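You operate a simulated robot arm through the tools that you are given. There is no shell and no other tool.

Carry out the task below with a simulated robot arm. There is one attempt and no reset: what you move stays moved.

JOB
Scour the scale off the hamper-side rim and ledge with clay soap on the green flannel.
Fine: then rinse the flannel under COLD, put it back, handle shut. What is to be rubbed or washed off counts as gone when no trace of it is left.

It is judged by the outcome, as a careful person would: the job done as asked, and still so three seconds after it is handed in. It fails if anything else is knocked over, pushed out of place, dropped, spilled or broken.

ROBOT AND FRAMES
A 7-joint arm with a two-finger parallel gripper, fixed in place. Base frame: the origin is on the floor under the middle of its stand, x ahead of it, y to its left, z up; the work surface is at about z = 0.808. Readings come in m, degrees, newtons and seconds.
With the tool pointing down near the work surface it reaches from about 0.34 to 0.78 m from the base axis. Its first joint turns from -166.0 to 166.0 degrees. Payload 3.91 kg.
The TCP is the grasp point between the finger pads, 0.03 m short of the fingertips. In the tool frame z runs along the fingers and y along their closing line. Largest opening 0.11 m; finger width 0.02, thickness 0.01; the body of the gripper, 0.048 by 0.112 m, starts 0.055 m behind the TCP.
Orientation is that of the tool frame in the base frame, as a unit quaternion [x, y, z, w]. With the fingers straight down and closing along the base's y, the tool's x points along the base's -x, its y along +y and its z along -z.

CONTROLS
- The arm moves only by the tool servo_tool. Its argument "series" is text: rows parted by semicolons, each of 7 numbers parted by spaces: the turn, a rotation vector about the tool's x, y, z in degrees, then the shift along the tool's x, y, z in m, then the gripper command, from -1 (fully open) to 1 (shut), values between in proportion. In form: wx wy wz dx dy dz claw; .... A call has 1 to 20 rows; each row shifts and turns the commanded pose from where the row before left it, along the tool's axes as they then stand. A row lasts 0.2 s, in which the tool goes at most 0.05 m and 8.6 degrees; a call with a longer step from one row to the next is refused whole, and so is a gripper value outside its range. Where a pose cannot be reached the arm comes as near as it can. A force on the tool above 40 N (or 10 N above the force at the start of the call, whichever is more), or a blocked arm, ends the call early, and 0.2 s more pass. Each finger travels about 0.153 m/s and halts on what it meets, pressing with about 34 N; the grip force reading is that of the motor and also rises with nothing between the fingers. The clock runs only during rows and for 0.2 s after the last one: add rows that do not move to give the fingers time. The reply holds the time, the measured pose of the TCP, the force on the tool along the base axes, the opening and the grip force, in the units named above and with some noise, with the torque about the TCP (base axes, N m) and any sound that the robot's microphone picked up, and new pictures: "show" is both (left out), scene, wrist or none.
- Cameras (640 x 400 px; columns grow to the right, rows downward): "scene" is fixed at [0.399, -0.5194, 1.6481]; the picture's right is [0.99, 0.14, 0.00], its down [0.08, -0.56, -0.82] and it looks along [-0.11, 0.81, -0.57] (base axes); focal length 356 px, centre (320, 200). "wrist" rides on the gripper at [0.077, 0.007, -0.114] in the tool frame; the picture's right is [-0.09, 1.00, 0.00], its down [-0.80, -0.07, -0.59] and it looks along [-0.59, -0.05, 0.80] (tool axes); focal length 270 px, centre (320, 200). There is no depth. A picture from a camera that has moved, and an enlarged one, comes with that camera's place and axes in the base frame and with its lens. The place of the scene camera against the robot may be out by one fixed shift of up to 0.025 m in any direction.
- lift_body(by): slides the trunk up (or, below 0, down) by that many m; the arm rides with it, the base frame stays. It gives what a move gives, with no picture.
- close_up(camera, box): a new picture of the part [left, top, right, bottom] of that camera's present view, enlarged. It takes no simulated time.
- hand_in(): hands the job in; it is judged then, once.

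Nothing tells you positions but the pictures and the camera data. Unless the task says otherwise, let go and move clear before handing in.

The tools are called after ">>>" as a command line: name --argument value ..., lists and objects as JSON in quotes. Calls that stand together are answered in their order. servo_tool: Moves the arm, as the interface text tells. Its arguments: {"type":"object","properties":{"series":{"type":"string"},"show":{"type":"string","enum":["both","scene","wrist","none"]}},"required":["series"]} The other tools are called the same way: lift_body (by) moves the trunk up or down; close_up (camera, box) takes an enlarged picture of a part of a camera's view; hand_in () hands the job in.

At the start:

```text
t: 0.0
position: [0.1237, 0.3924, 1.3234]
ee_rot: [0.001, 1.0, 0.0, 0.0]
contact_force: [-0.1, -0.7, 0.3]
torque: [0.03, 0.0, -0.02]
gripper_width: 0.1099
gripper_force: 0.1
trunk travel left (down, up): [-0.575, 0.035]
```

scene: 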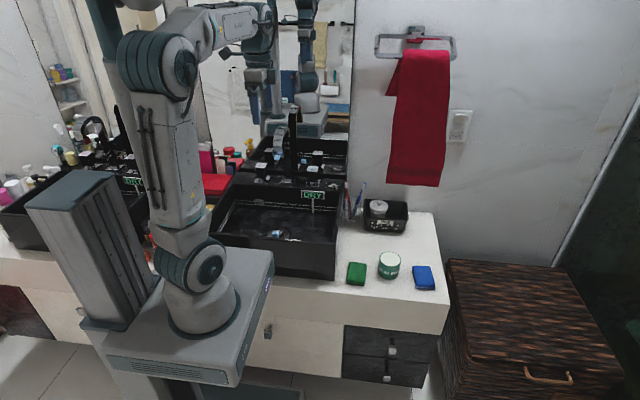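
wrist: 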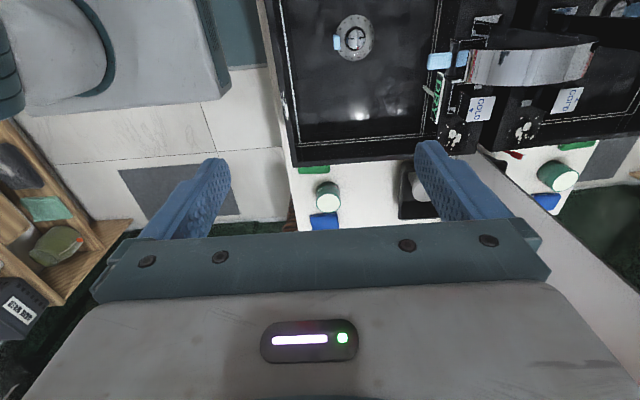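

I see a black basin on a white counter, with a green flannel, a tub (likely clay soap) and a blue cloth to its right, and a wicker hamper further right. I'll enlarge the pictures before moving anything.

>>> close_up --camera "scene" --box '[200, 160, 360, 290]'

>>> close_up --camera "scene" --box '[320, 180, 450, 300]'

>>> close_up --camera "wrist" --box '[270, 0, 450, 120]'

>>> close_up --camera "wrist" --box '[270, 130, 470, 250]'

>>> close_up --camera "wrist" --box '[400, 0, 640, 160]'

```text
3.08 times, centred on (280, 225) of scene
camera zoom: at [0.399, -0.5194, 1.6481], right [0.99, 0.14, 0.0], down [0.08, -0.56, -0.82], along [-0.11, 0.81, -0.57], focal length 1096 px, centre (443, 123)
```

zoom: 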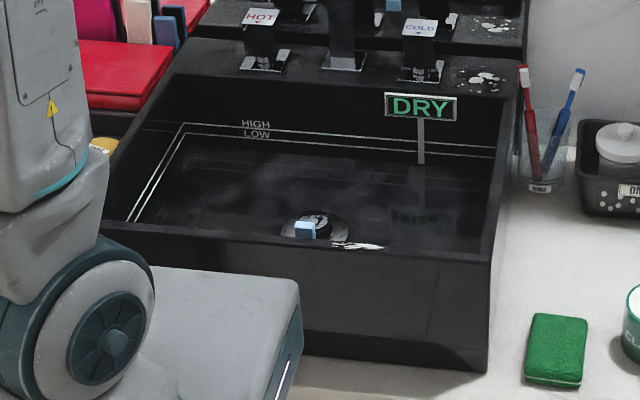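

```text
3.33 times, centred on (385, 240) of scene
camera zoom: at [0.399, -0.5194, 1.6481], right [0.99, 0.14, 0.0], down [0.08, -0.56, -0.82], along [-0.11, 0.81, -0.57], focal length 1187 px, centre (103, 67)
```

zoom: 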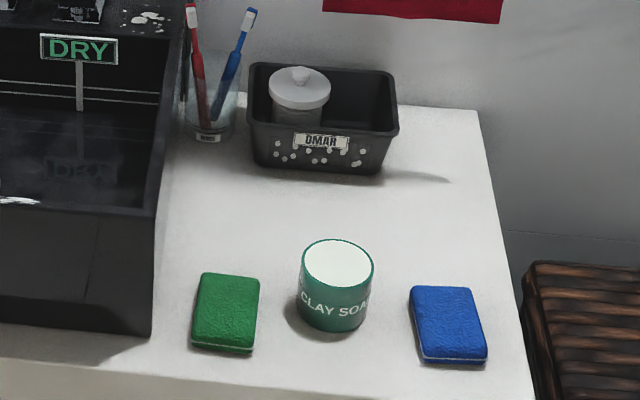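

```text
3.33 times, centred on (360, 60) of wrist
camera zoom: at [0.0467, 0.3996, 1.4391], right [0.09, 1.0, 0.0], down [0.8, -0.07, 0.59], along [0.59, -0.05, -0.8], focal length 901 px, centre (187, 667)
```

zoom: 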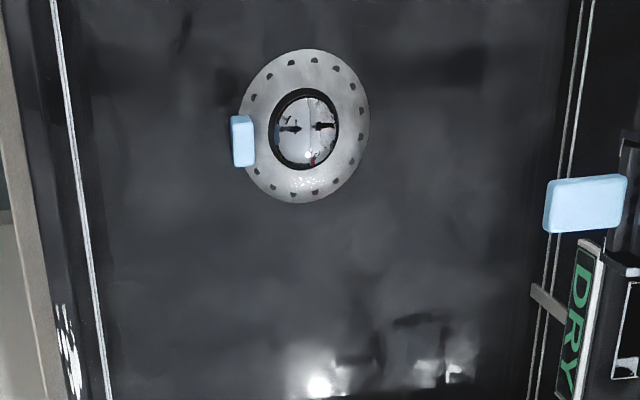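

```text
3.20 times, centred on (370, 190) of wrist
camera zoom: at [0.0467, 0.3996, 1.4391], right [0.09, 1.0, 0.0], down [0.8, -0.07, 0.59], along [0.59, -0.05, -0.8], focal length 865 px, centre (160, 232)
```

zoom: 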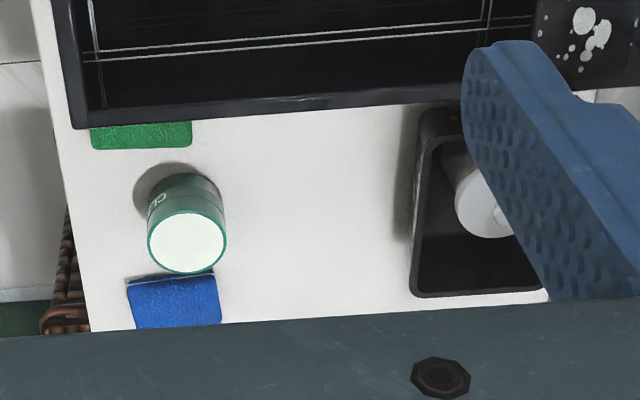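

```text
2.50 times, centred on (520, 80) of wrist
camera zoom: at [0.0467, 0.3996, 1.4391], right [0.09, 1.0, 0.0], down [0.8, -0.07, 0.59], along [0.59, -0.05, -0.8], focal length 676 px, centre (-180, 500)
```

zoom: 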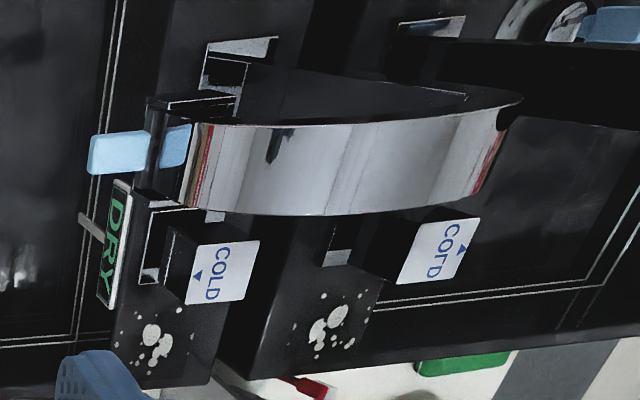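

The vanity seems to have a second basin on the left and a mirror behind it. I'll check the left side, the gripper region and the tap details before I fix the positions.

>>> close_up --camera "scene" --box '[0, 100, 180, 260]'

>>> close_up --camera "scene" --box '[220, 30, 360, 200]'

>>> close_up --camera "scene" --box '[255, 150, 355, 210]'

>>> close_up --camera "wrist" --box '[420, 30, 520, 150]'

>>> close_up --camera "wrist" --box '[255, 60, 325, 200]'

```text
2.50 times, centred on (90, 180) of scene
camera zoom: at [0.399, -0.5194, 1.6481], right [0.99, 0.14, 0.0], down [0.08, -0.56, -0.82], along [-0.11, 0.81, -0.57], focal length 890 px, centre (895, 250)
```

zoom: 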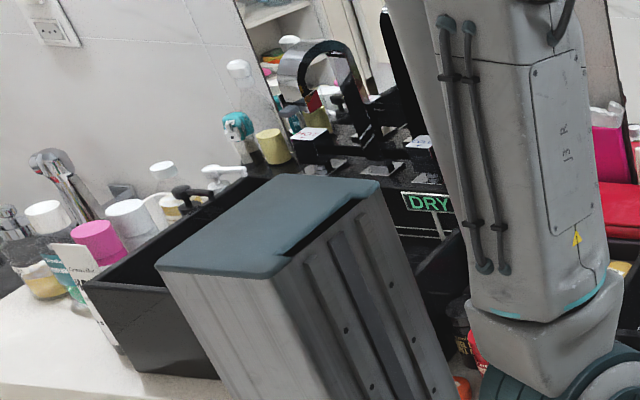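

```text
2.35 times, centred on (290, 115) of scene
camera zoom: at [0.399, -0.5194, 1.6481], right [0.99, 0.14, 0.0], down [0.08, -0.56, -0.82], along [-0.11, 0.81, -0.57], focal length 838 px, centre (391, 400)
```

zoom: 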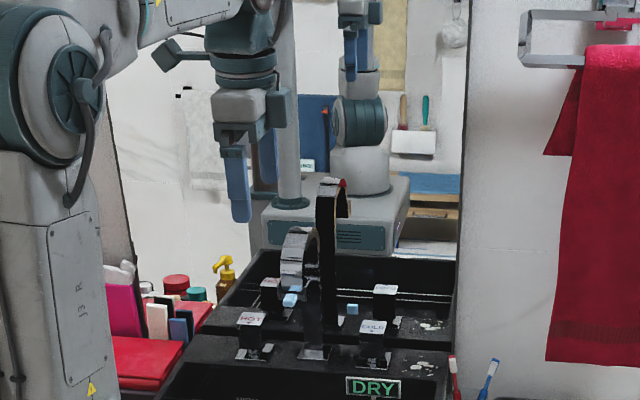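

```text
6.40 times, centred on (305, 180) of scene
camera zoom: at [0.399, -0.5194, 1.6481], right [0.99, 0.14, 0.0], down [0.08, -0.56, -0.82], along [-0.11, 0.81, -0.57], focal length 2279 px, centre (416, 328)
```

zoom: 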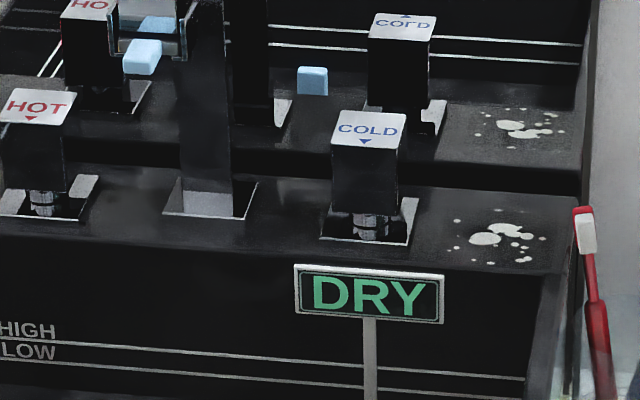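

```text
3.33 times, centred on (470, 90) of wrist
camera zoom: at [0.0467, 0.3996, 1.4391], right [0.09, 1.0, 0.0], down [0.8, -0.07, 0.59], along [0.59, -0.05, -0.8], focal length 901 px, centre (-180, 567)
```

zoom: 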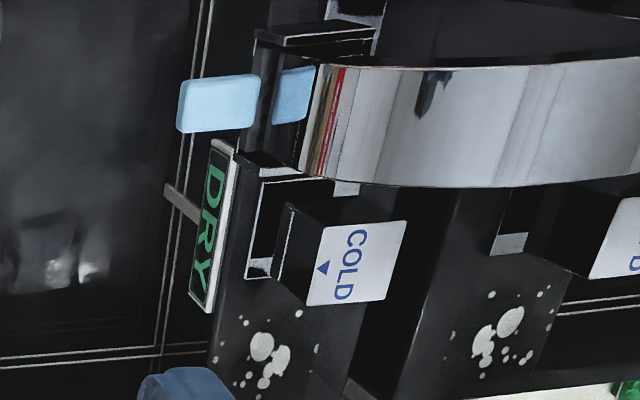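

```text
2.86 times, centred on (290, 130) of wrist
camera zoom: at [0.0467, 0.3996, 1.4391], right [0.09, 1.0, 0.0], down [0.8, -0.07, 0.59], along [0.59, -0.05, -0.8], focal length 772 px, centre (406, 400)
```

zoom: 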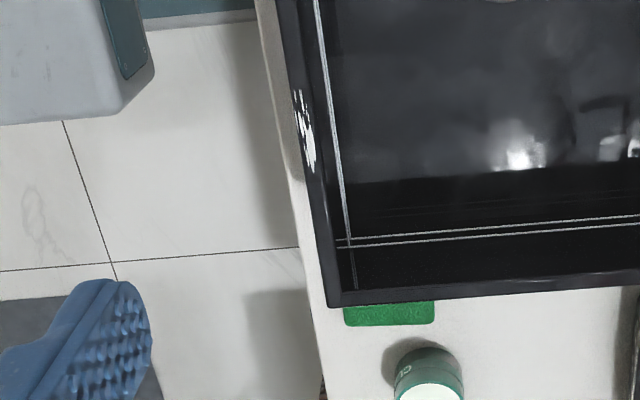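

The job is on the right-hand, hamper-side basin: one patch of scale is on its front rim and another on the tap ledge beside COLD. I'll move the wrist camera over the flannel and pot, still high up, to fix positions.

>>> servo_tool --series "0 0 0 -0.035 0 0.02 -1;0 0 0 -0.035 0 0.02 -1;0 0 0 -0.035 0 0.02 -1;0 0 0 -0.035 0 0.02 -1;0 0 0 -0.035 0 0.02 -1;0 0 0 -0.035 0 0.02 -1;0 0 0 0 0 0 -1"

```text
t: 1.6
position: [0.333, 0.3921, 1.205]
ee_rot: [-0.001, 1.0, 0.0, 0.001]
contact_force: [0.0, 0.1, -0.7]
torque: [0.02, 0.03, 0.0]
gripper_width: 0.11
gripper_force: 0.1
trunk travel left (down, up): [-0.575, 0.035]
camera wrist: at [0.2559, 0.3993, 1.3199], right [0.09, 1.0, 0.0], down [0.8, -0.07, 0.59], along [0.59, -0.05, -0.8], focal length 270 px, centre (320, 200)
```

scene: 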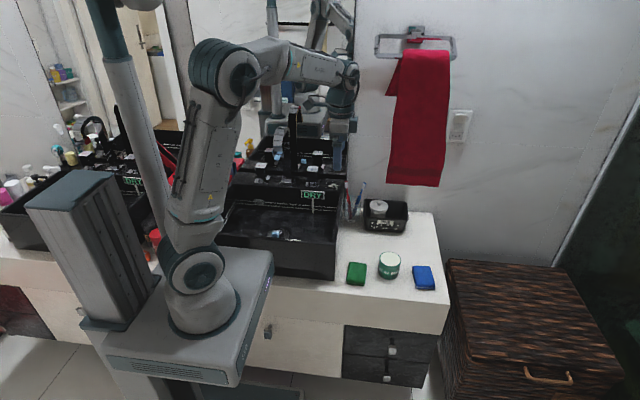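
wrist: 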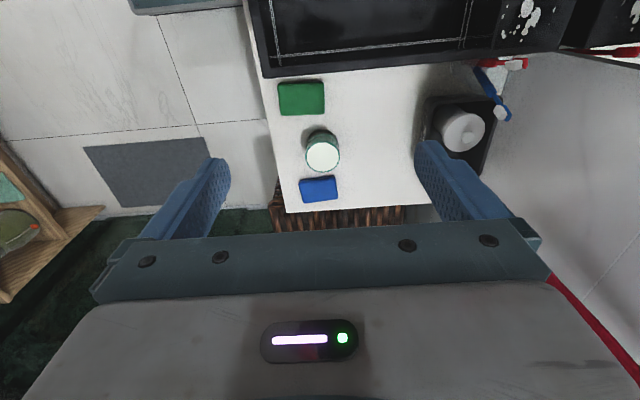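

The pot, flannel and blue cloth are now clear in the wrist view. I'll enlarge both pictures to reconcile the two cameras.

>>> close_up --camera "scene" --box '[290, 50, 390, 190]'

>>> close_up --camera "wrist" --box '[250, 60, 390, 220]'

>>> close_up --camera "wrist" --box '[400, 0, 560, 160]'

```text
2.86 times, centred on (340, 120) of scene
camera zoom: at [0.399, -0.5194, 1.6481], right [0.99, 0.14, 0.0], down [0.08, -0.56, -0.82], along [-0.11, 0.81, -0.57], focal length 1017 px, centre (263, 429)
```

zoom: 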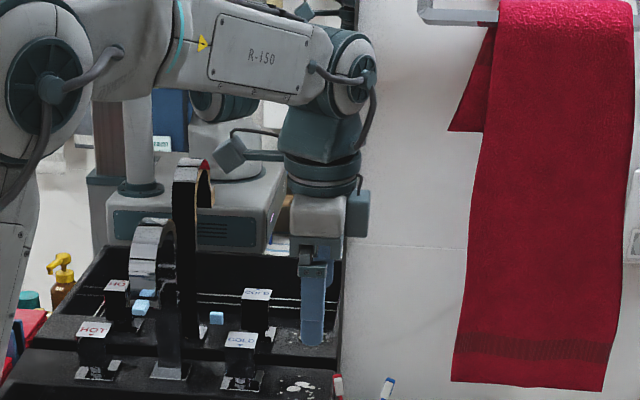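

```text
2.50 times, centred on (320, 140) of wrist
camera zoom: at [0.2559, 0.3993, 1.3199], right [0.09, 1.0, 0.0], down [0.8, -0.07, 0.59], along [0.59, -0.05, -0.8], focal length 676 px, centre (320, 350)
```

zoom: 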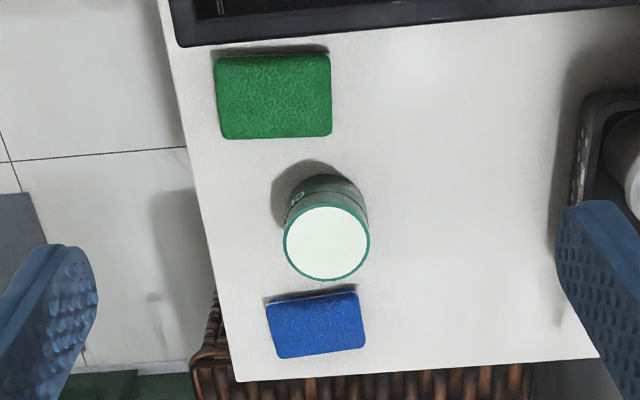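

```text
2.50 times, centred on (480, 80) of wrist
camera zoom: at [0.2559, 0.3993, 1.3199], right [0.09, 1.0, 0.0], down [0.8, -0.07, 0.59], along [0.59, -0.05, -0.8], focal length 676 px, centre (-80, 500)
```

zoom: 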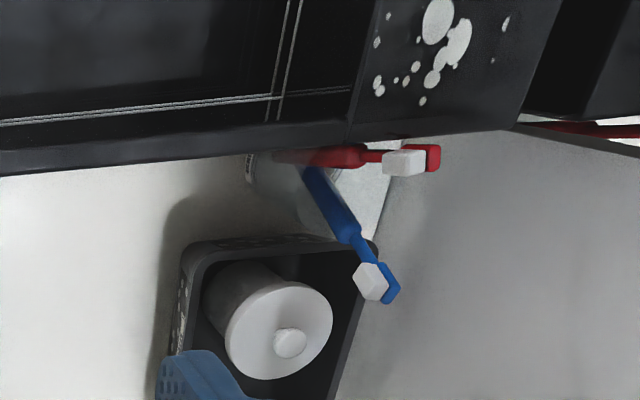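

The flannel is about 0.057 × 0.087 m with its long side along y, near (0.40, 0.35). I'll close along y so the gripper body stays clear of the basin wall, and descend partway to refine the height.

>>> servo_tool --series "0 0 0 -0.011 -0.007 0.03 -1;0 0 0 -0.011 -0.007 0.03 -1;0 0 0 -0.011 -0.007 0.03 -1;0 0 0 -0.011 -0.007 0.03 -1;0 0 0 -0.011 -0.007 0.03 -1;0 0 0 -0.011 -0.005 0.03 -1;0 0 0 0 0 0.025 -1;0 0 0 0 0 0 -1"

```text
t: 3.4
position: [0.4006, 0.3536, 0.9978]
ee_rot: [0.0, 1.0, 0.0, 0.0]
contact_force: [-0.1, 0.3, -1.3]
torque: [0.02, 0.03, 0.0]
gripper_width: 0.1099
gripper_force: 0.2
trunk travel left (down, up): [-0.575, 0.035]
camera wrist: at [0.3237, 0.3605, 1.1131], right [0.09, 1.0, 0.0], down [0.8, -0.07, 0.59], along [0.59, -0.05, -0.8], focal length 270 px, centre (320, 200)
```

scene: 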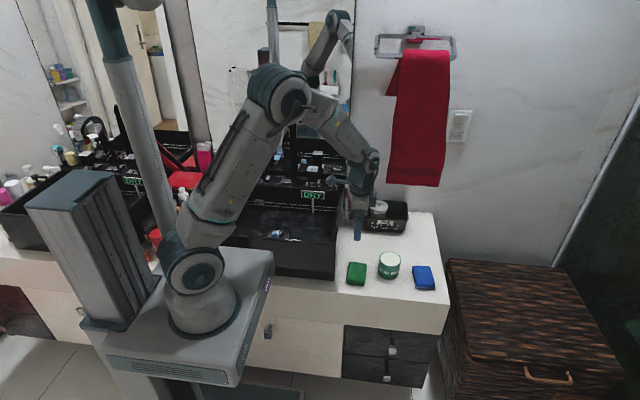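
wrist: 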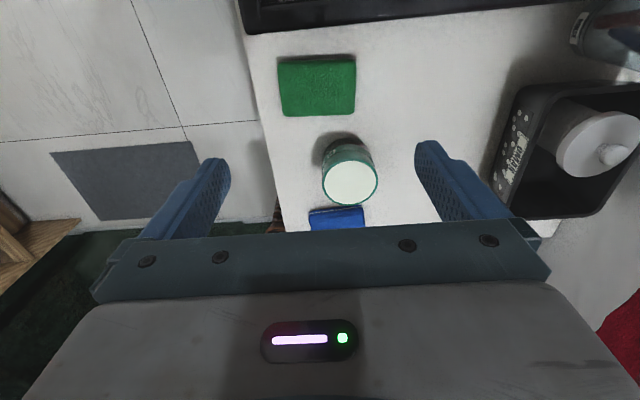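

>>> close_up --camera "wrist" --box '[240, 30, 400, 240]'

>>> close_up --camera "scene" --box '[310, 140, 450, 300]'

```text
1.90 times, centred on (320, 135) of wrist
camera zoom: at [0.3237, 0.3605, 1.1131], right [0.09, 1.0, 0.0], down [0.8, -0.07, 0.59], along [0.59, -0.05, -0.8], focal length 515 px, centre (320, 324)
```

zoom: 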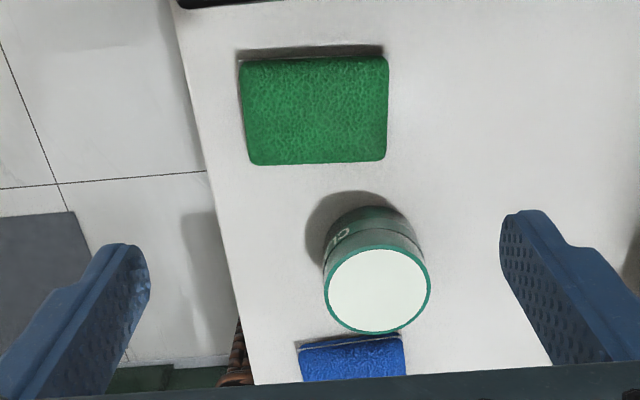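

```text
2.50 times, centred on (380, 220) of scene
camera zoom: at [0.399, -0.5194, 1.6481], right [0.99, 0.14, 0.0], down [0.08, -0.56, -0.82], along [-0.11, 0.81, -0.57], focal length 890 px, centre (170, 150)
```

zoom: 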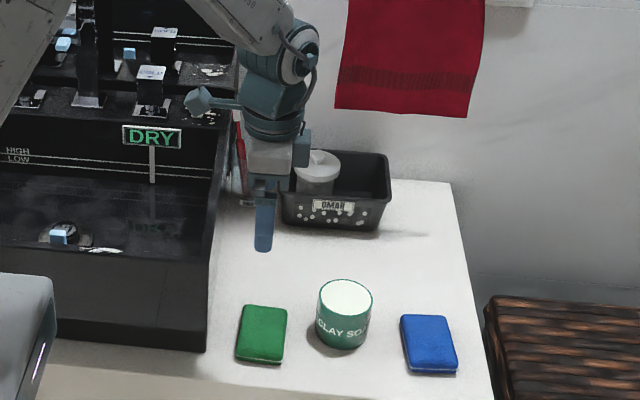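

My estimates now agree: the flannel centre is near (0.411, 0.352) with its top at about z = 0.765, turned about 4°. I'll align and descend to just above it.

>>> servo_tool --series "0 0 0 -0.0104 -0.0016 0.02 -1;0 0 3.8 0 0 0.02 -1;0 0 0 0 0 0.025 -1;0 0 0 0 0 0.025 -1;0 0 0 0 0 0.025 -1;0 0 0 0 0 0.02 -1;0 0 0 0 0 0 -1"

```text
t: 5.0
position: [0.4092, 0.3498, 0.8642]
ee_rot: [0.033, 0.999, 0.0, 0.001]
contact_force: [0.4, 0.0, 0.4]
torque: [0.01, 0.01, 0.03]
gripper_width: 0.1099
gripper_force: 0.0
trunk travel left (down, up): [-0.575, 0.035]
camera wrist: at [0.3335, 0.3624, 0.9794], right [0.15, 0.99, 0.0], down [0.79, -0.12, 0.59], along [0.59, -0.09, -0.8], focal length 270 px, centre (320, 200)
```

scene: 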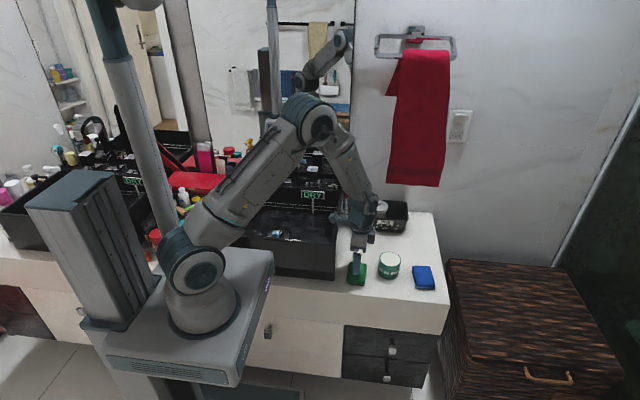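
wrist: 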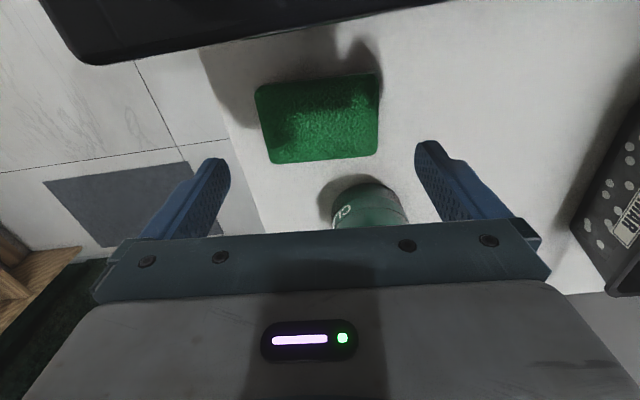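

>>> close_up --camera "wrist" --box '[200, 50, 440, 200]'

>>> close_up --camera "scene" --box '[320, 220, 420, 300]'

```text
2.67 times, centred on (320, 125) of wrist
camera zoom: at [0.3335, 0.3624, 0.9794], right [0.15, 0.99, 0.0], down [0.79, -0.12, 0.59], along [0.59, -0.09, -0.8], focal length 721 px, centre (320, 400)
```

zoom: 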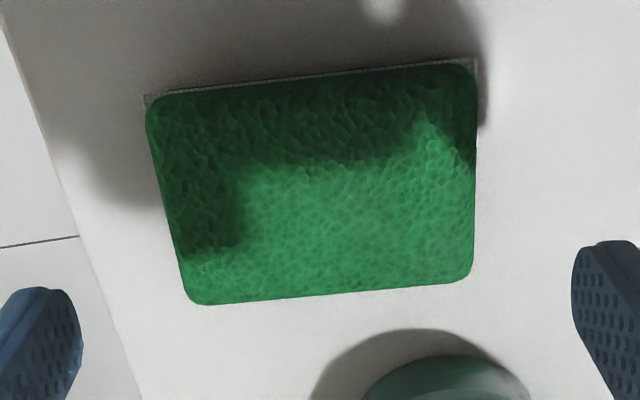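

```text
5.00 times, centred on (370, 260) of scene
camera zoom: at [0.399, -0.5194, 1.6481], right [0.99, 0.14, 0.0], down [0.08, -0.56, -0.82], along [-0.11, 0.81, -0.57], focal length 1780 px, centre (70, -100)
```

zoom: 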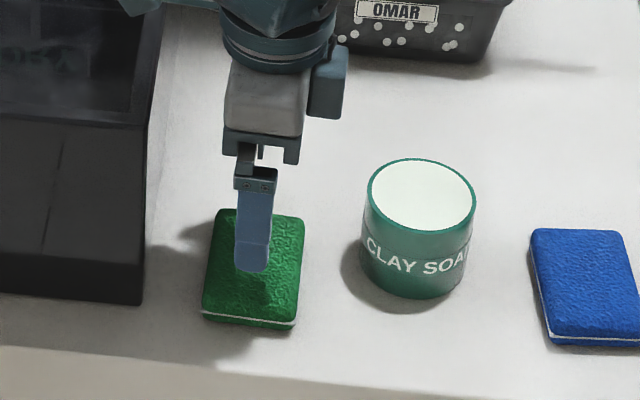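

The fingers straddle the flannel with about 1 cm to spare each side. I'll come down in small steps with the jaws open until the fingertips just feel the counter.

>>> servo_tool --series "0 0 0 -0.002 0.001 0.01 -1;0 0 0 0 0 0.008 -1;0 0 0 0 0 0.008 -1;0 0 0 0 0 0.006 -1;0 0 0 0 0 0.006 -1;0 0 0 0 0 0 -1"

```text
t: 6.4
position: [0.4114, 0.353, 0.8257]
ee_rot: [0.033, 0.999, 0.0, 0.0]
contact_force: [-0.3, -0.7, 1.2]
torque: [0.0, 0.03, -0.04]
gripper_width: 0.1102
gripper_force: 0.0
trunk travel left (down, up): [-0.575, 0.035]
camera wrist: at [0.3356, 0.3638, 0.941], right [0.15, 0.99, 0.0], down [0.79, -0.12, 0.59], along [0.59, -0.09, -0.8], focal length 270 px, centre (320, 200)
```

scene: 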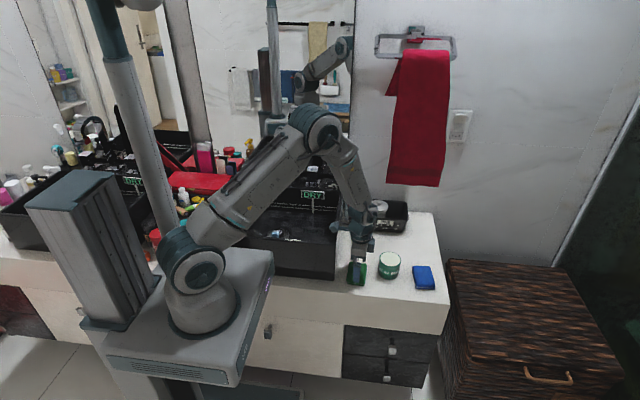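
wrist: 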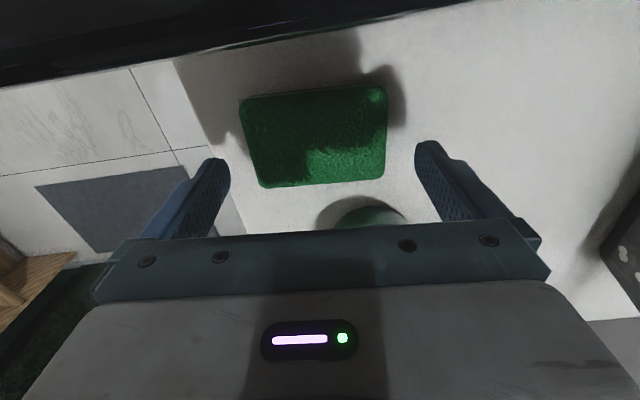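

>>> servo_tool --series "0 0 0 0.002 -0.003 0.006 -1;0 0 0 0 0 0.005 -1;0 0 0 0 0 0.005 -1;0 0 0 0 0 0.004 -1;0 0 0 0 0 0 -1"

>>> close_up --camera "scene" --box '[320, 220, 420, 300]'

```text
t: 7.3
position: [0.4107, 0.3506, 0.8138]
ee_rot: [0.032, 0.999, 0.004, 0.002]
contact_force: [-5.5, -9.0, 20.6]
torque: [1.03, 1.29, 0.77]
gripper_width: 0.1098
gripper_force: 0.1
trunk travel left (down, up): [-0.575, 0.035]
stopped in row 4: the force on the tool passed its limit at 48 N (the readings are from after the stop); the commanded pose is now the measured one
camera wrist: at [0.3332, 0.3609, 0.9286], right [0.15, 0.99, 0.01], down [0.79, -0.13, 0.6], along [0.59, -0.09, -0.8], focal length 270 px, centre (320, 200)
```

scene: 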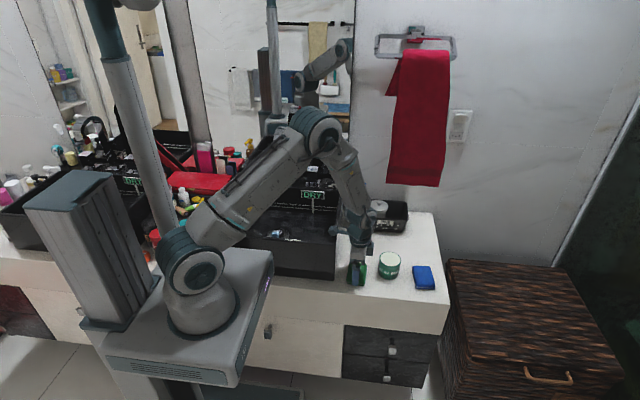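
wrist: 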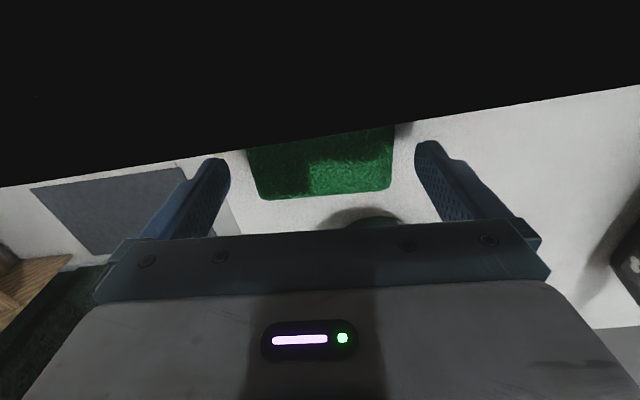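

```text
5.00 times, centred on (370, 260) of scene
camera zoom: at [0.399, -0.5194, 1.6481], right [0.99, 0.14, 0.0], down [0.08, -0.56, -0.82], along [-0.11, 0.81, -0.57], focal length 1780 px, centre (70, -100)
```

zoom: 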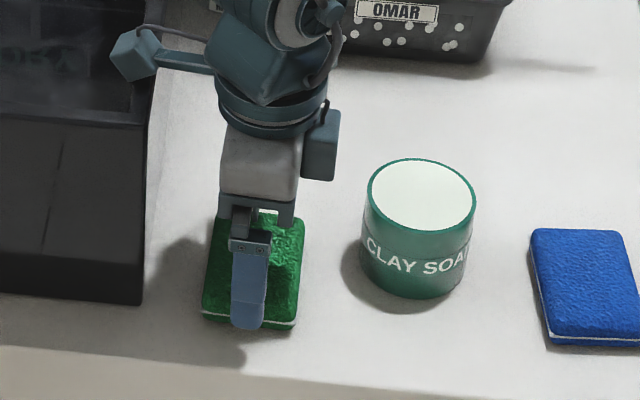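

The fingertips had not reached the counter. The camera housing, which sticks out toward -x, touched the basin rim and stopped the move. I'll back straight up, then turn the wrist half around so the camera sits on the open side.

>>> servo_tool --series "0 0 0 0 0 -0.01 -1;0 0 0 0 0 -0.02 -1;0 0 0 0 0 -0.04 -1;0 0 0 0 0 -0.04 -1;0 0 0 0 0 -0.04 -1;0 0 0 0 0 -0.03 -1;0 0 0 0 0 0 -1"

```text
t: 8.9
position: [0.4108, 0.3503, 0.9929]
ee_rot: [0.033, 0.999, 0.003, 0.001]
contact_force: [-0.1, 0.4, -0.4]
torque: [0.0, 0.06, 0.01]
gripper_width: 0.11
gripper_force: 0.1
trunk travel left (down, up): [-0.575, 0.035]
camera wrist: at [0.3344, 0.362, 1.1077], right [0.15, 0.99, 0.0], down [0.79, -0.13, 0.6], along [0.59, -0.09, -0.8], focal length 270 px, centre (320, 200)
```

scene: 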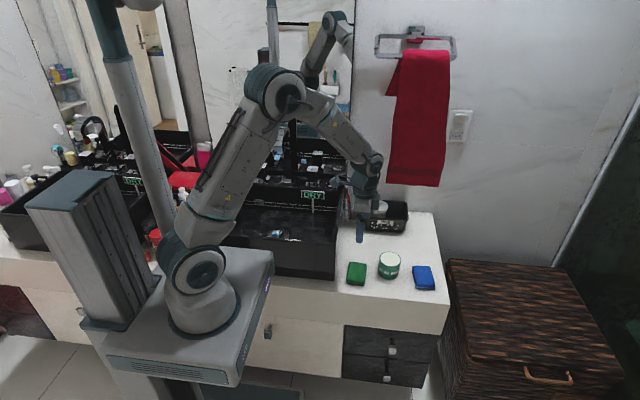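
wrist: 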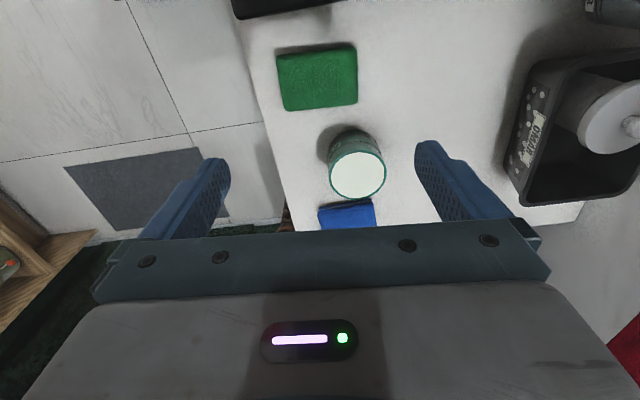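

>>> servo_tool --series "0 0 8.5 0 0 -0.01 -1;0 0 8.5 0 0 -0.01 -1;0 0 8.5 0 0 -0.01 -1;0 0 8.5 0 0 0 -1;0 0 8.5 0 0 0 -1;0 0 8.5 0 0 0 -1;0 0 8.5 0 0 0 -1;0 0 8.5 0 0 0 -1;0 0 8.5 0 0 0 -1;0 0 8.5 0 0 0 -1;0 0 0 0 0 0 -1"

```text
t: 11.3
position: [0.4106, 0.3514, 1.02]
ee_rot: [0.7, 0.714, 0.003, 0.0]
contact_force: [0.9, 0.5, 0.8]
torque: [-0.01, 0.0, 0.0]
gripper_width: 0.1099
gripper_force: 0.0
trunk travel left (down, up): [-0.575, 0.035]
camera wrist: at [0.4158, 0.4271, 1.1364], right [1.0, -0.07, 0.0], down [-0.06, -0.81, 0.59], along [-0.04, -0.59, -0.81], focal length 270 px, centre (320, 200)
```

scene: 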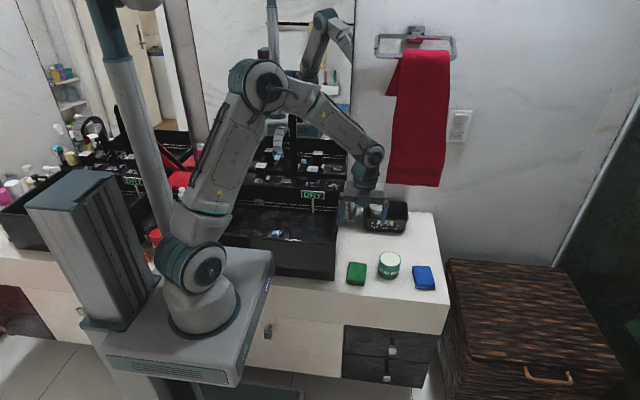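
wrist: 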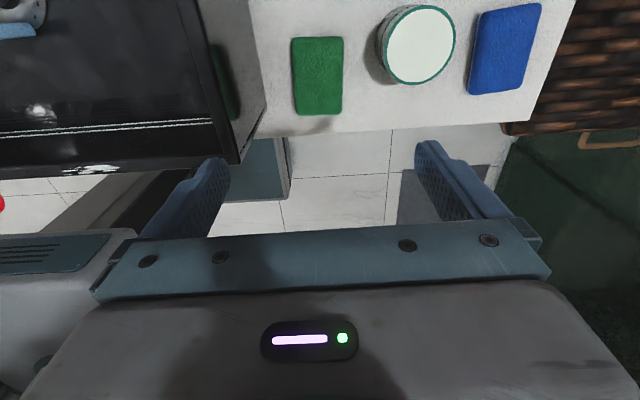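

The half-turned wrist clears everything, and the basin's right wall is at about x = 0.326. I'll keep turning so the camera ends on the +x side, with the jaws again closing along the flannel's length.

>>> servo_tool --series "0 0 8.5 0 0 0 -1;0 0 8.5 0 0 0 -1;0 0 8.5 0 0 0 -1;0 0 8.5 0 0 0 -1;0 0 8.5 0 0 0 -1;0 0 8.5 0 0 0 -1;0 0 8.5 0 0 0 -1;0 0 8.5 0 0 0 -1;0 0 8.5 0 0 0 -1;0 0 8.5 0 0 0 -1;0 0 8.5 0 0 0 -1;0 0 1.5 0 0 0 -1;0 0 0 0 0 0 -1"

```text
t: 14.2
position: [0.4104, 0.3501, 1.0207]
ee_rot: [0.999, -0.033, 0.0, -0.003]
contact_force: [0.6, 0.3, -0.2]
torque: [0.01, -0.02, -0.01]
gripper_width: 0.1099
gripper_force: 0.0
trunk travel left (down, up): [-0.575, 0.035]
camera wrist: at [0.4859, 0.338, 1.1361], right [-0.15, -0.99, -0.01], down [-0.8, 0.12, 0.59], along [-0.59, 0.1, -0.81], focal length 270 px, centre (320, 200)
```

scene: 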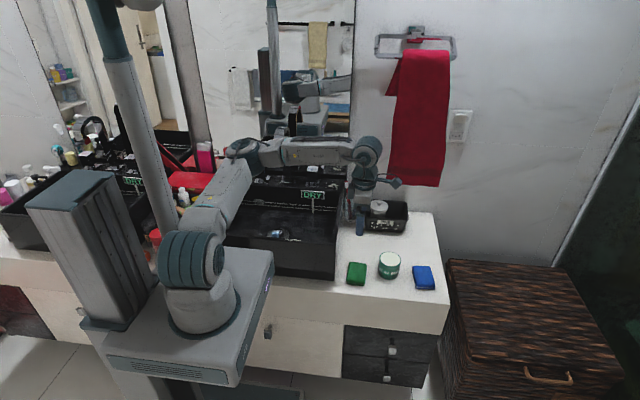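
wrist: 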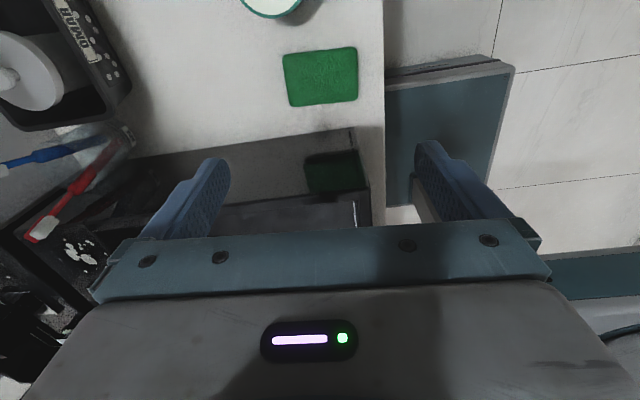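

The turn worked and the TCP sits right over the flannel. I'll descend again with the camera on the free side.

>>> servo_tool --series "0 0 0 0 0 0.03 -1;0 0 0 0 0 0.03 -1;0 0 0 0 0 0.03 -1;0 0 0 0 0 0.03 -1;0 0 0 0 0 0.03 -1;0 0 0 0 0 0.02 -1;0 0 0 0 0 0.015 -1;0 0 0 0 0 0 -1"

>>> close_up --camera "scene" --box '[300, 200, 420, 300]'

```text
t: 15.9
position: [0.4104, 0.3518, 0.8351]
ee_rot: [0.999, -0.034, 0.002, -0.002]
contact_force: [-1.0, -0.1, 0.6]
torque: [-0.01, 0.01, 0.02]
gripper_width: 0.1101
gripper_force: 0.1
trunk travel left (down, up): [-0.575, 0.035]
camera wrist: at [0.4869, 0.3388, 0.951], right [-0.15, -0.99, -0.01], down [-0.8, 0.12, 0.59], along [-0.58, 0.1, -0.81], focal length 270 px, centre (320, 200)
```

scene: 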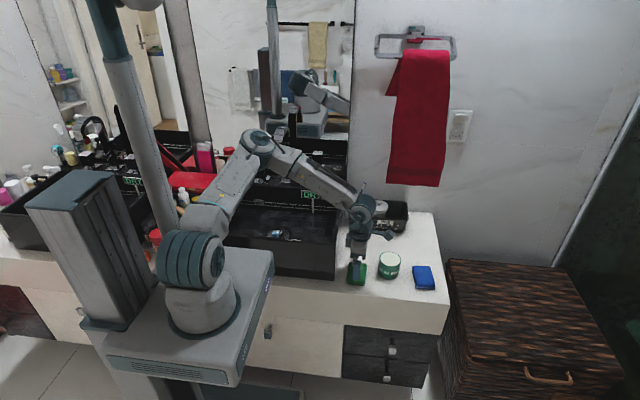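
wrist: 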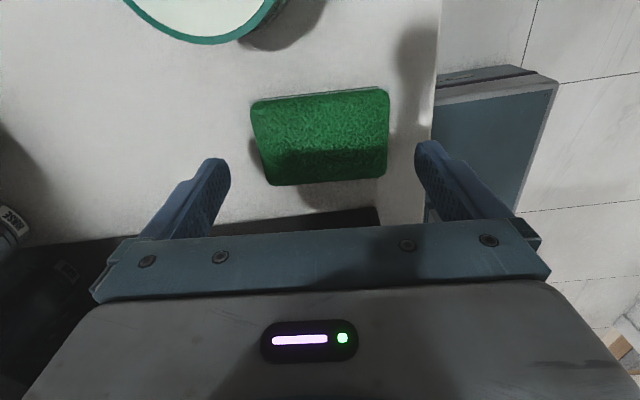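

```text
4.00 times, centred on (360, 250) of scene
camera zoom: at [0.399, -0.5194, 1.6481], right [0.99, 0.14, 0.0], down [0.08, -0.56, -0.82], along [-0.11, 0.81, -0.57], focal length 1424 px, centre (160, 0)
```

zoom: 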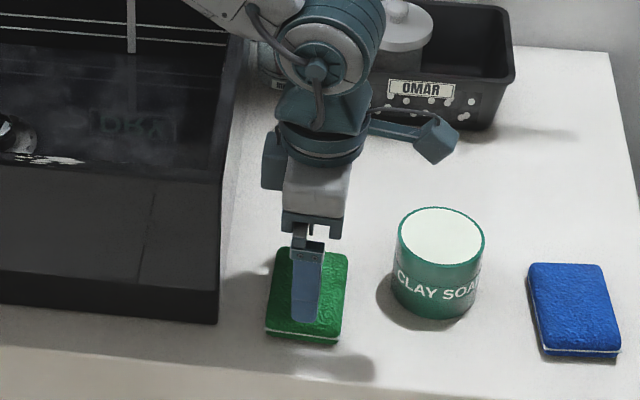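

>>> servo_tool --series "0 0 0 0 0 0.006 -1;0 0 0 0 0 0.006 -1;0 0 0 0 0 0.005 -1;0 0 0 0 0 0.004 -1;0 0 0 0 0 0 -1" --show "wrist"

```text
t: 17.1
position: [0.4111, 0.3499, 0.8157]
ee_rot: [0.999, -0.033, 0.001, -0.003]
contact_force: [0.7, 1.2, 0.5]
torque: [-0.05, -0.01, 0.0]
gripper_width: 0.1099
gripper_force: 0.1
trunk travel left (down, up): [-0.575, 0.035]
camera wrist: at [0.4865, 0.338, 0.9307], right [-0.15, -0.99, -0.01], down [-0.8, 0.12, 0.59], along [-0.59, 0.1, -0.81], focal length 270 px, centre (320, 200)
```

wrist: 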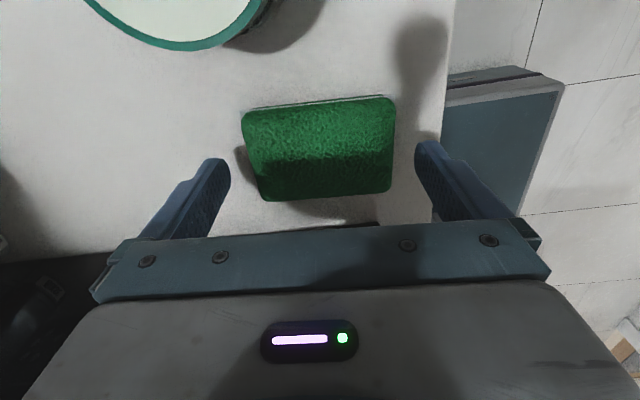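

>>> servo_tool --series "0 0 0 0 0 0.004 -1;0 0 0 0 0 0.004 -1;0 0 0 0 0 0.003 -1;0 0 0 0 0 0 -1" --show "wrist"

```text
t: 18.1
position: [0.4116, 0.3522, 0.8034]
ee_rot: [0.999, -0.033, 0.0, -0.003]
contact_force: [-0.3, 0.6, -0.1]
torque: [0.0, -0.01, 0.02]
gripper_width: 0.1099
gripper_force: 0.1
trunk travel left (down, up): [-0.575, 0.035]
camera wrist: at [0.4868, 0.3386, 0.9188], right [-0.15, -0.99, -0.01], down [-0.8, 0.12, 0.59], along [-0.59, 0.1, -0.81], focal length 270 px, centre (320, 200)
```

wrist: 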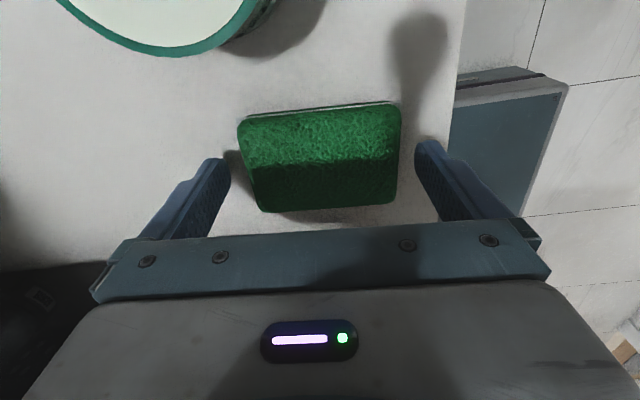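

>>> servo_tool --series "0 0 0 0 0 0.003 -1;0 0 0 0 0 0.003 -1;0 0 0 0 0 0 -1" --show "wrist"

>>> close_up --camera "scene" --box '[320, 230, 400, 300]'

```text
t: 18.9
position: [0.4117, 0.351, 0.7994]
ee_rot: [0.999, -0.033, 0.0, -0.003]
contact_force: [-0.7, 0.2, 0.2]
torque: [-0.02, 0.02, -0.01]
gripper_width: 0.1099
gripper_force: 0.1
trunk travel left (down, up): [-0.575, 0.035]
camera wrist: at [0.4872, 0.3386, 0.9135], right [-0.15, -0.99, -0.01], down [-0.8, 0.12, 0.59], along [-0.59, 0.1, -0.81], focal length 270 px, centre (320, 200)
```

wrist: 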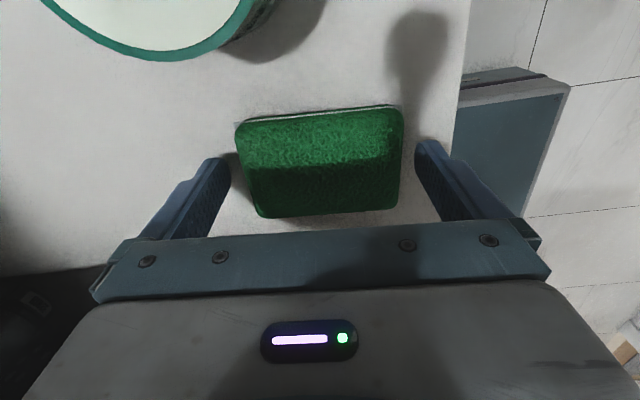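

```text
5.71 times, centred on (360, 265) of scene
camera zoom: at [0.399, -0.5194, 1.6481], right [0.99, 0.14, 0.0], down [0.08, -0.56, -0.82], along [-0.11, 0.81, -0.57], focal length 2035 px, centre (91, -171)
```

zoom: 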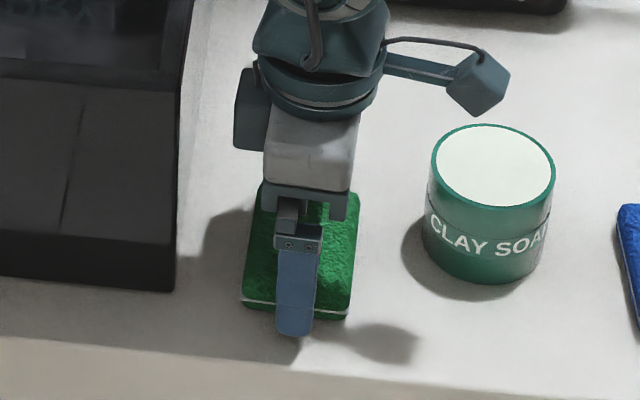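

>>> servo_tool --series "0 0 0 0 0 0.003 -1;0 0 0 0 0 0.002 -1;0 0 0 0 0 0 -1" --show "wrist"

```text
t: 19.8
position: [0.4112, 0.3514, 0.7927]
ee_rot: [0.999, -0.033, 0.001, -0.002]
contact_force: [-0.5, 0.9, 1.7]
torque: [0.0, -0.01, -0.02]
gripper_width: 0.1101
gripper_force: 0.0
trunk travel left (down, up): [-0.575, 0.035]
camera wrist: at [0.4876, 0.3393, 0.9083], right [-0.15, -0.99, -0.01], down [-0.8, 0.12, 0.59], along [-0.59, 0.1, -0.81], focal length 270 px, centre (320, 200)
```

wrist: 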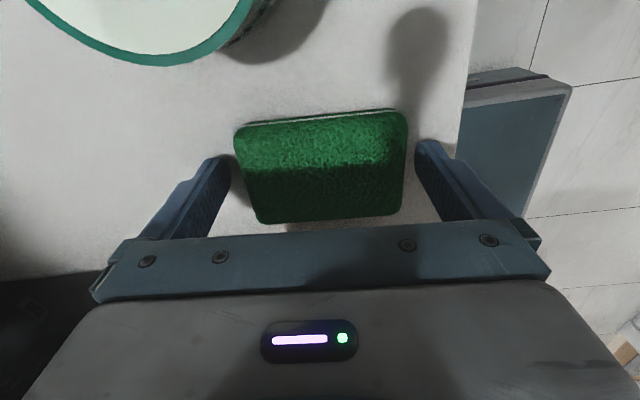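

>>> servo_tool --series "0 0 0 0 0 0.002 -1;0 0 0 0 0 0.002 -1;0 0 0 0 0 0 -1" --show "none"

>>> close_up --camera "scene" --box '[340, 250, 380, 290]'

>>> close_up --camera "wrist" --box '[200, 80, 440, 230]'

```text
t: 20.6
position: [0.4122, 0.3512, 0.7896]
ee_rot: [0.999, -0.034, 0.002, -0.002]
contact_force: [1.2, 0.7, 12.0]
torque: [-0.69, 0.1, 0.05]
gripper_width: 0.1098
gripper_force: 0.0
trunk travel left (down, up): [-0.575, 0.035]
```

```text
10.00 times, centred on (360, 270) of scene
camera zoom: at [0.399, -0.5194, 1.6481], right [0.99, 0.14, 0.0], down [0.08, -0.56, -0.82], along [-0.11, 0.81, -0.57], focal length 3561 px, centre (-80, -500)
```

zoom: 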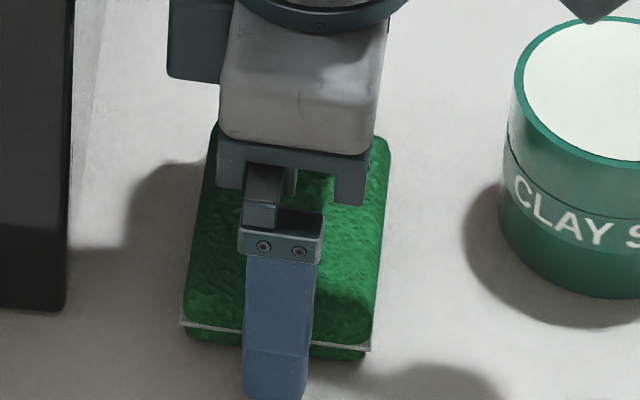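

```text
2.67 times, centred on (320, 155) of wrist
camera zoom: at [0.4872, 0.3385, 0.9056], right [-0.15, -0.99, -0.01], down [-0.8, 0.12, 0.59], along [-0.58, 0.1, -0.81], focal length 721 px, centre (320, 320)
```

zoom: 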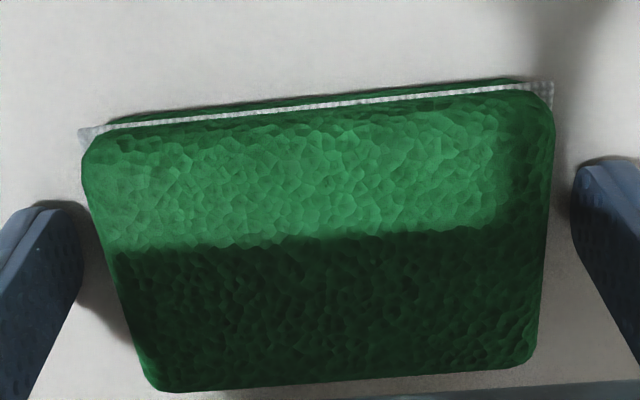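

Fingertips are just touching the counter, which puts it at z ≈ 0.760. I'll lift about 7 mm so the flannel's underside will stick out below the tips, then close on it.

>>> servo_tool --series "0 0 0 0 0 -0.004 -1;0 0 0 0 0 -0.004 -1;0 0 0 0 0 0 -1;0 0 0 0 0 0 -0.6;0 0 0 0 0 0 0;0 0 0 0 0 0 1;0 0 0 0 0 0 1;0 0 0 0 0 0 1"

>>> close_up --camera "wrist" --box '[200, 80, 440, 230]'

>>> close_up --camera "scene" --box '[320, 230, 400, 300]'

```text
t: 22.4
position: [0.4112, 0.3519, 0.7969]
ee_rot: [0.999, -0.033, 0.001, -0.002]
contact_force: [-0.7, 0.4, -0.6]
torque: [-0.02, -0.03, -0.01]
gripper_width: 0.0886
gripper_force: 34.0
trunk travel left (down, up): [-0.575, 0.035]
camera wrist: at [0.4869, 0.339, 0.9121], right [-0.15, -0.99, -0.01], down [-0.8, 0.12, 0.59], along [-0.59, 0.1, -0.81], focal length 270 px, centre (320, 200)
```

scene: 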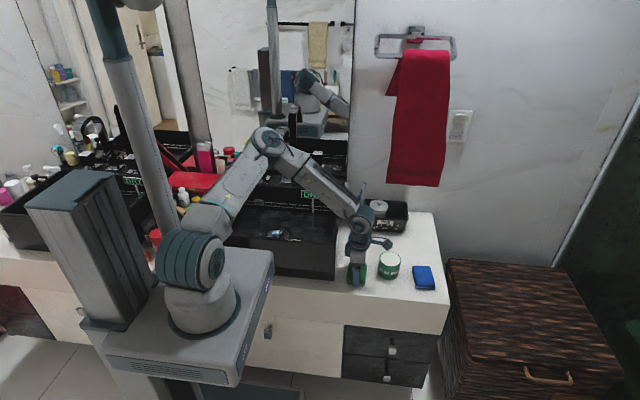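
wrist: 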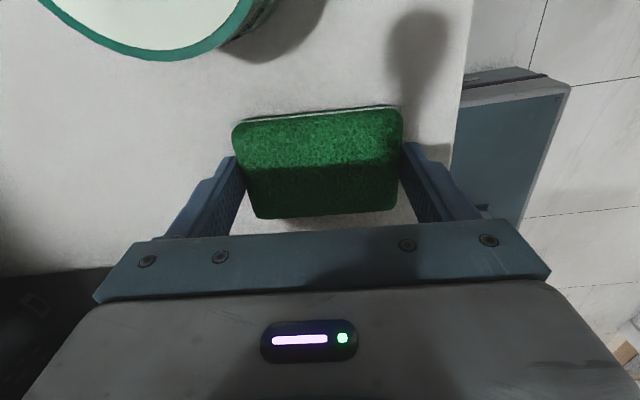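

```text
2.67 times, centred on (320, 155) of wrist
camera zoom: at [0.4869, 0.339, 0.9121], right [-0.15, -0.99, -0.01], down [-0.8, 0.12, 0.59], along [-0.59, 0.1, -0.81], focal length 721 px, centre (320, 320)
```

zoom: 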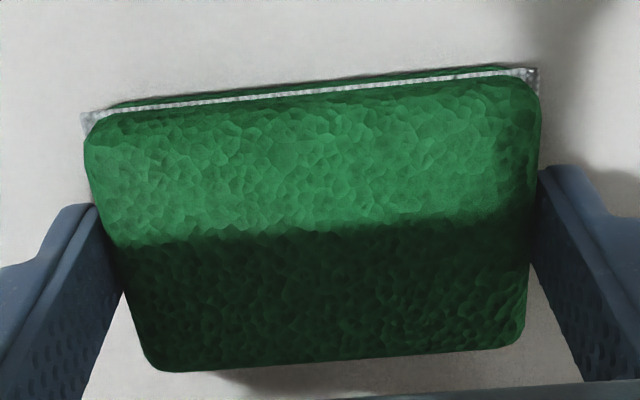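

```text
5.71 times, centred on (360, 265) of scene
camera zoom: at [0.399, -0.5194, 1.6481], right [0.99, 0.14, 0.0], down [0.08, -0.56, -0.82], along [-0.11, 0.81, -0.57], focal length 2035 px, centre (91, -171)
```

zoom: 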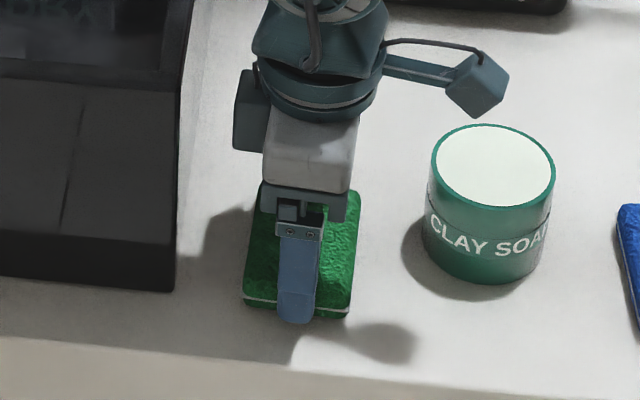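

The grip holds at 0.0886 m wide and 34 N. I'll lift gently and check that the flannel comes along level.

>>> servo_tool --series "0 0 0 0 0 -0.01 1;0 0 0 0 0 -0.02 1;0 0 0 0 0 -0.03 1;0 0 0 0 0 -0.03 1;0 0 0 0 0 -0.02 1;0 0 0 0 0 0 1"

>>> close_up --camera "scene" --box '[310, 200, 420, 300]'

```text
t: 23.8
position: [0.4104, 0.3513, 0.9082]
ee_rot: [0.999, -0.034, 0.001, -0.002]
contact_force: [-0.5, -0.6, 0.1]
torque: [-0.03, 0.0, -0.01]
gripper_width: 0.0884
gripper_force: 34.3
trunk travel left (down, up): [-0.575, 0.035]
camera wrist: at [0.4855, 0.3382, 1.0233], right [-0.15, -0.99, -0.01], down [-0.8, 0.12, 0.59], along [-0.59, 0.1, -0.81], focal length 270 px, centre (320, 200)
```

scene: 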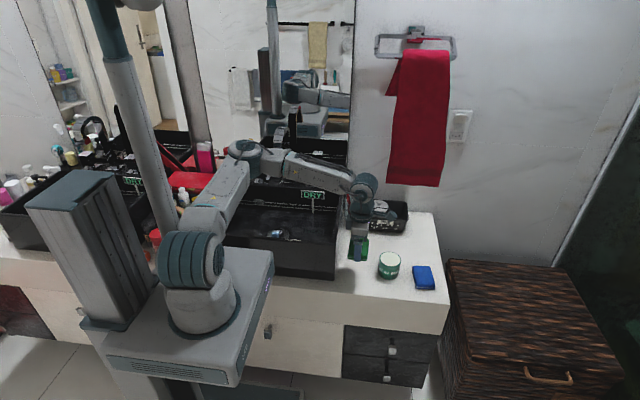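
wrist: 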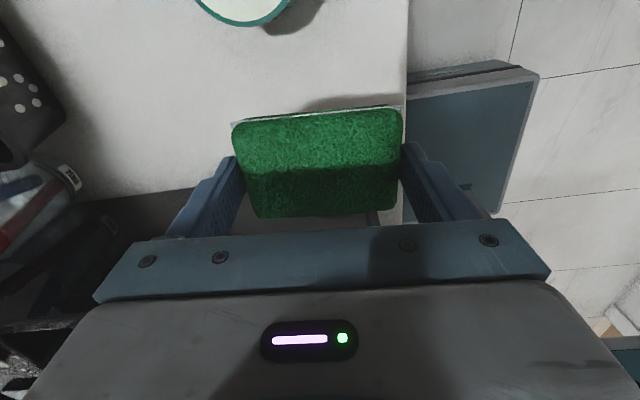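

```text
4.00 times, centred on (365, 250) of scene
camera zoom: at [0.399, -0.5194, 1.6481], right [0.99, 0.14, 0.0], down [0.08, -0.56, -0.82], along [-0.11, 0.81, -0.57], focal length 1424 px, centre (140, 0)
```

zoom: 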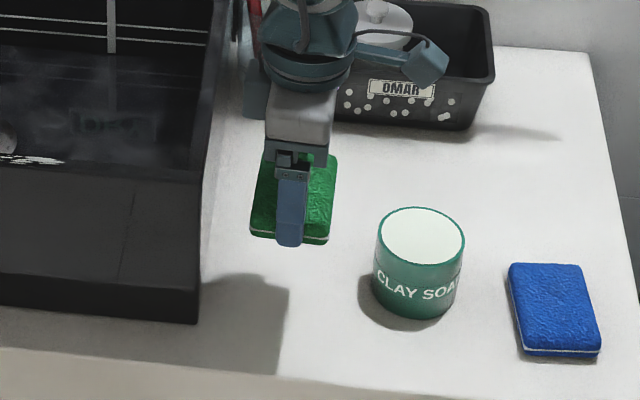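

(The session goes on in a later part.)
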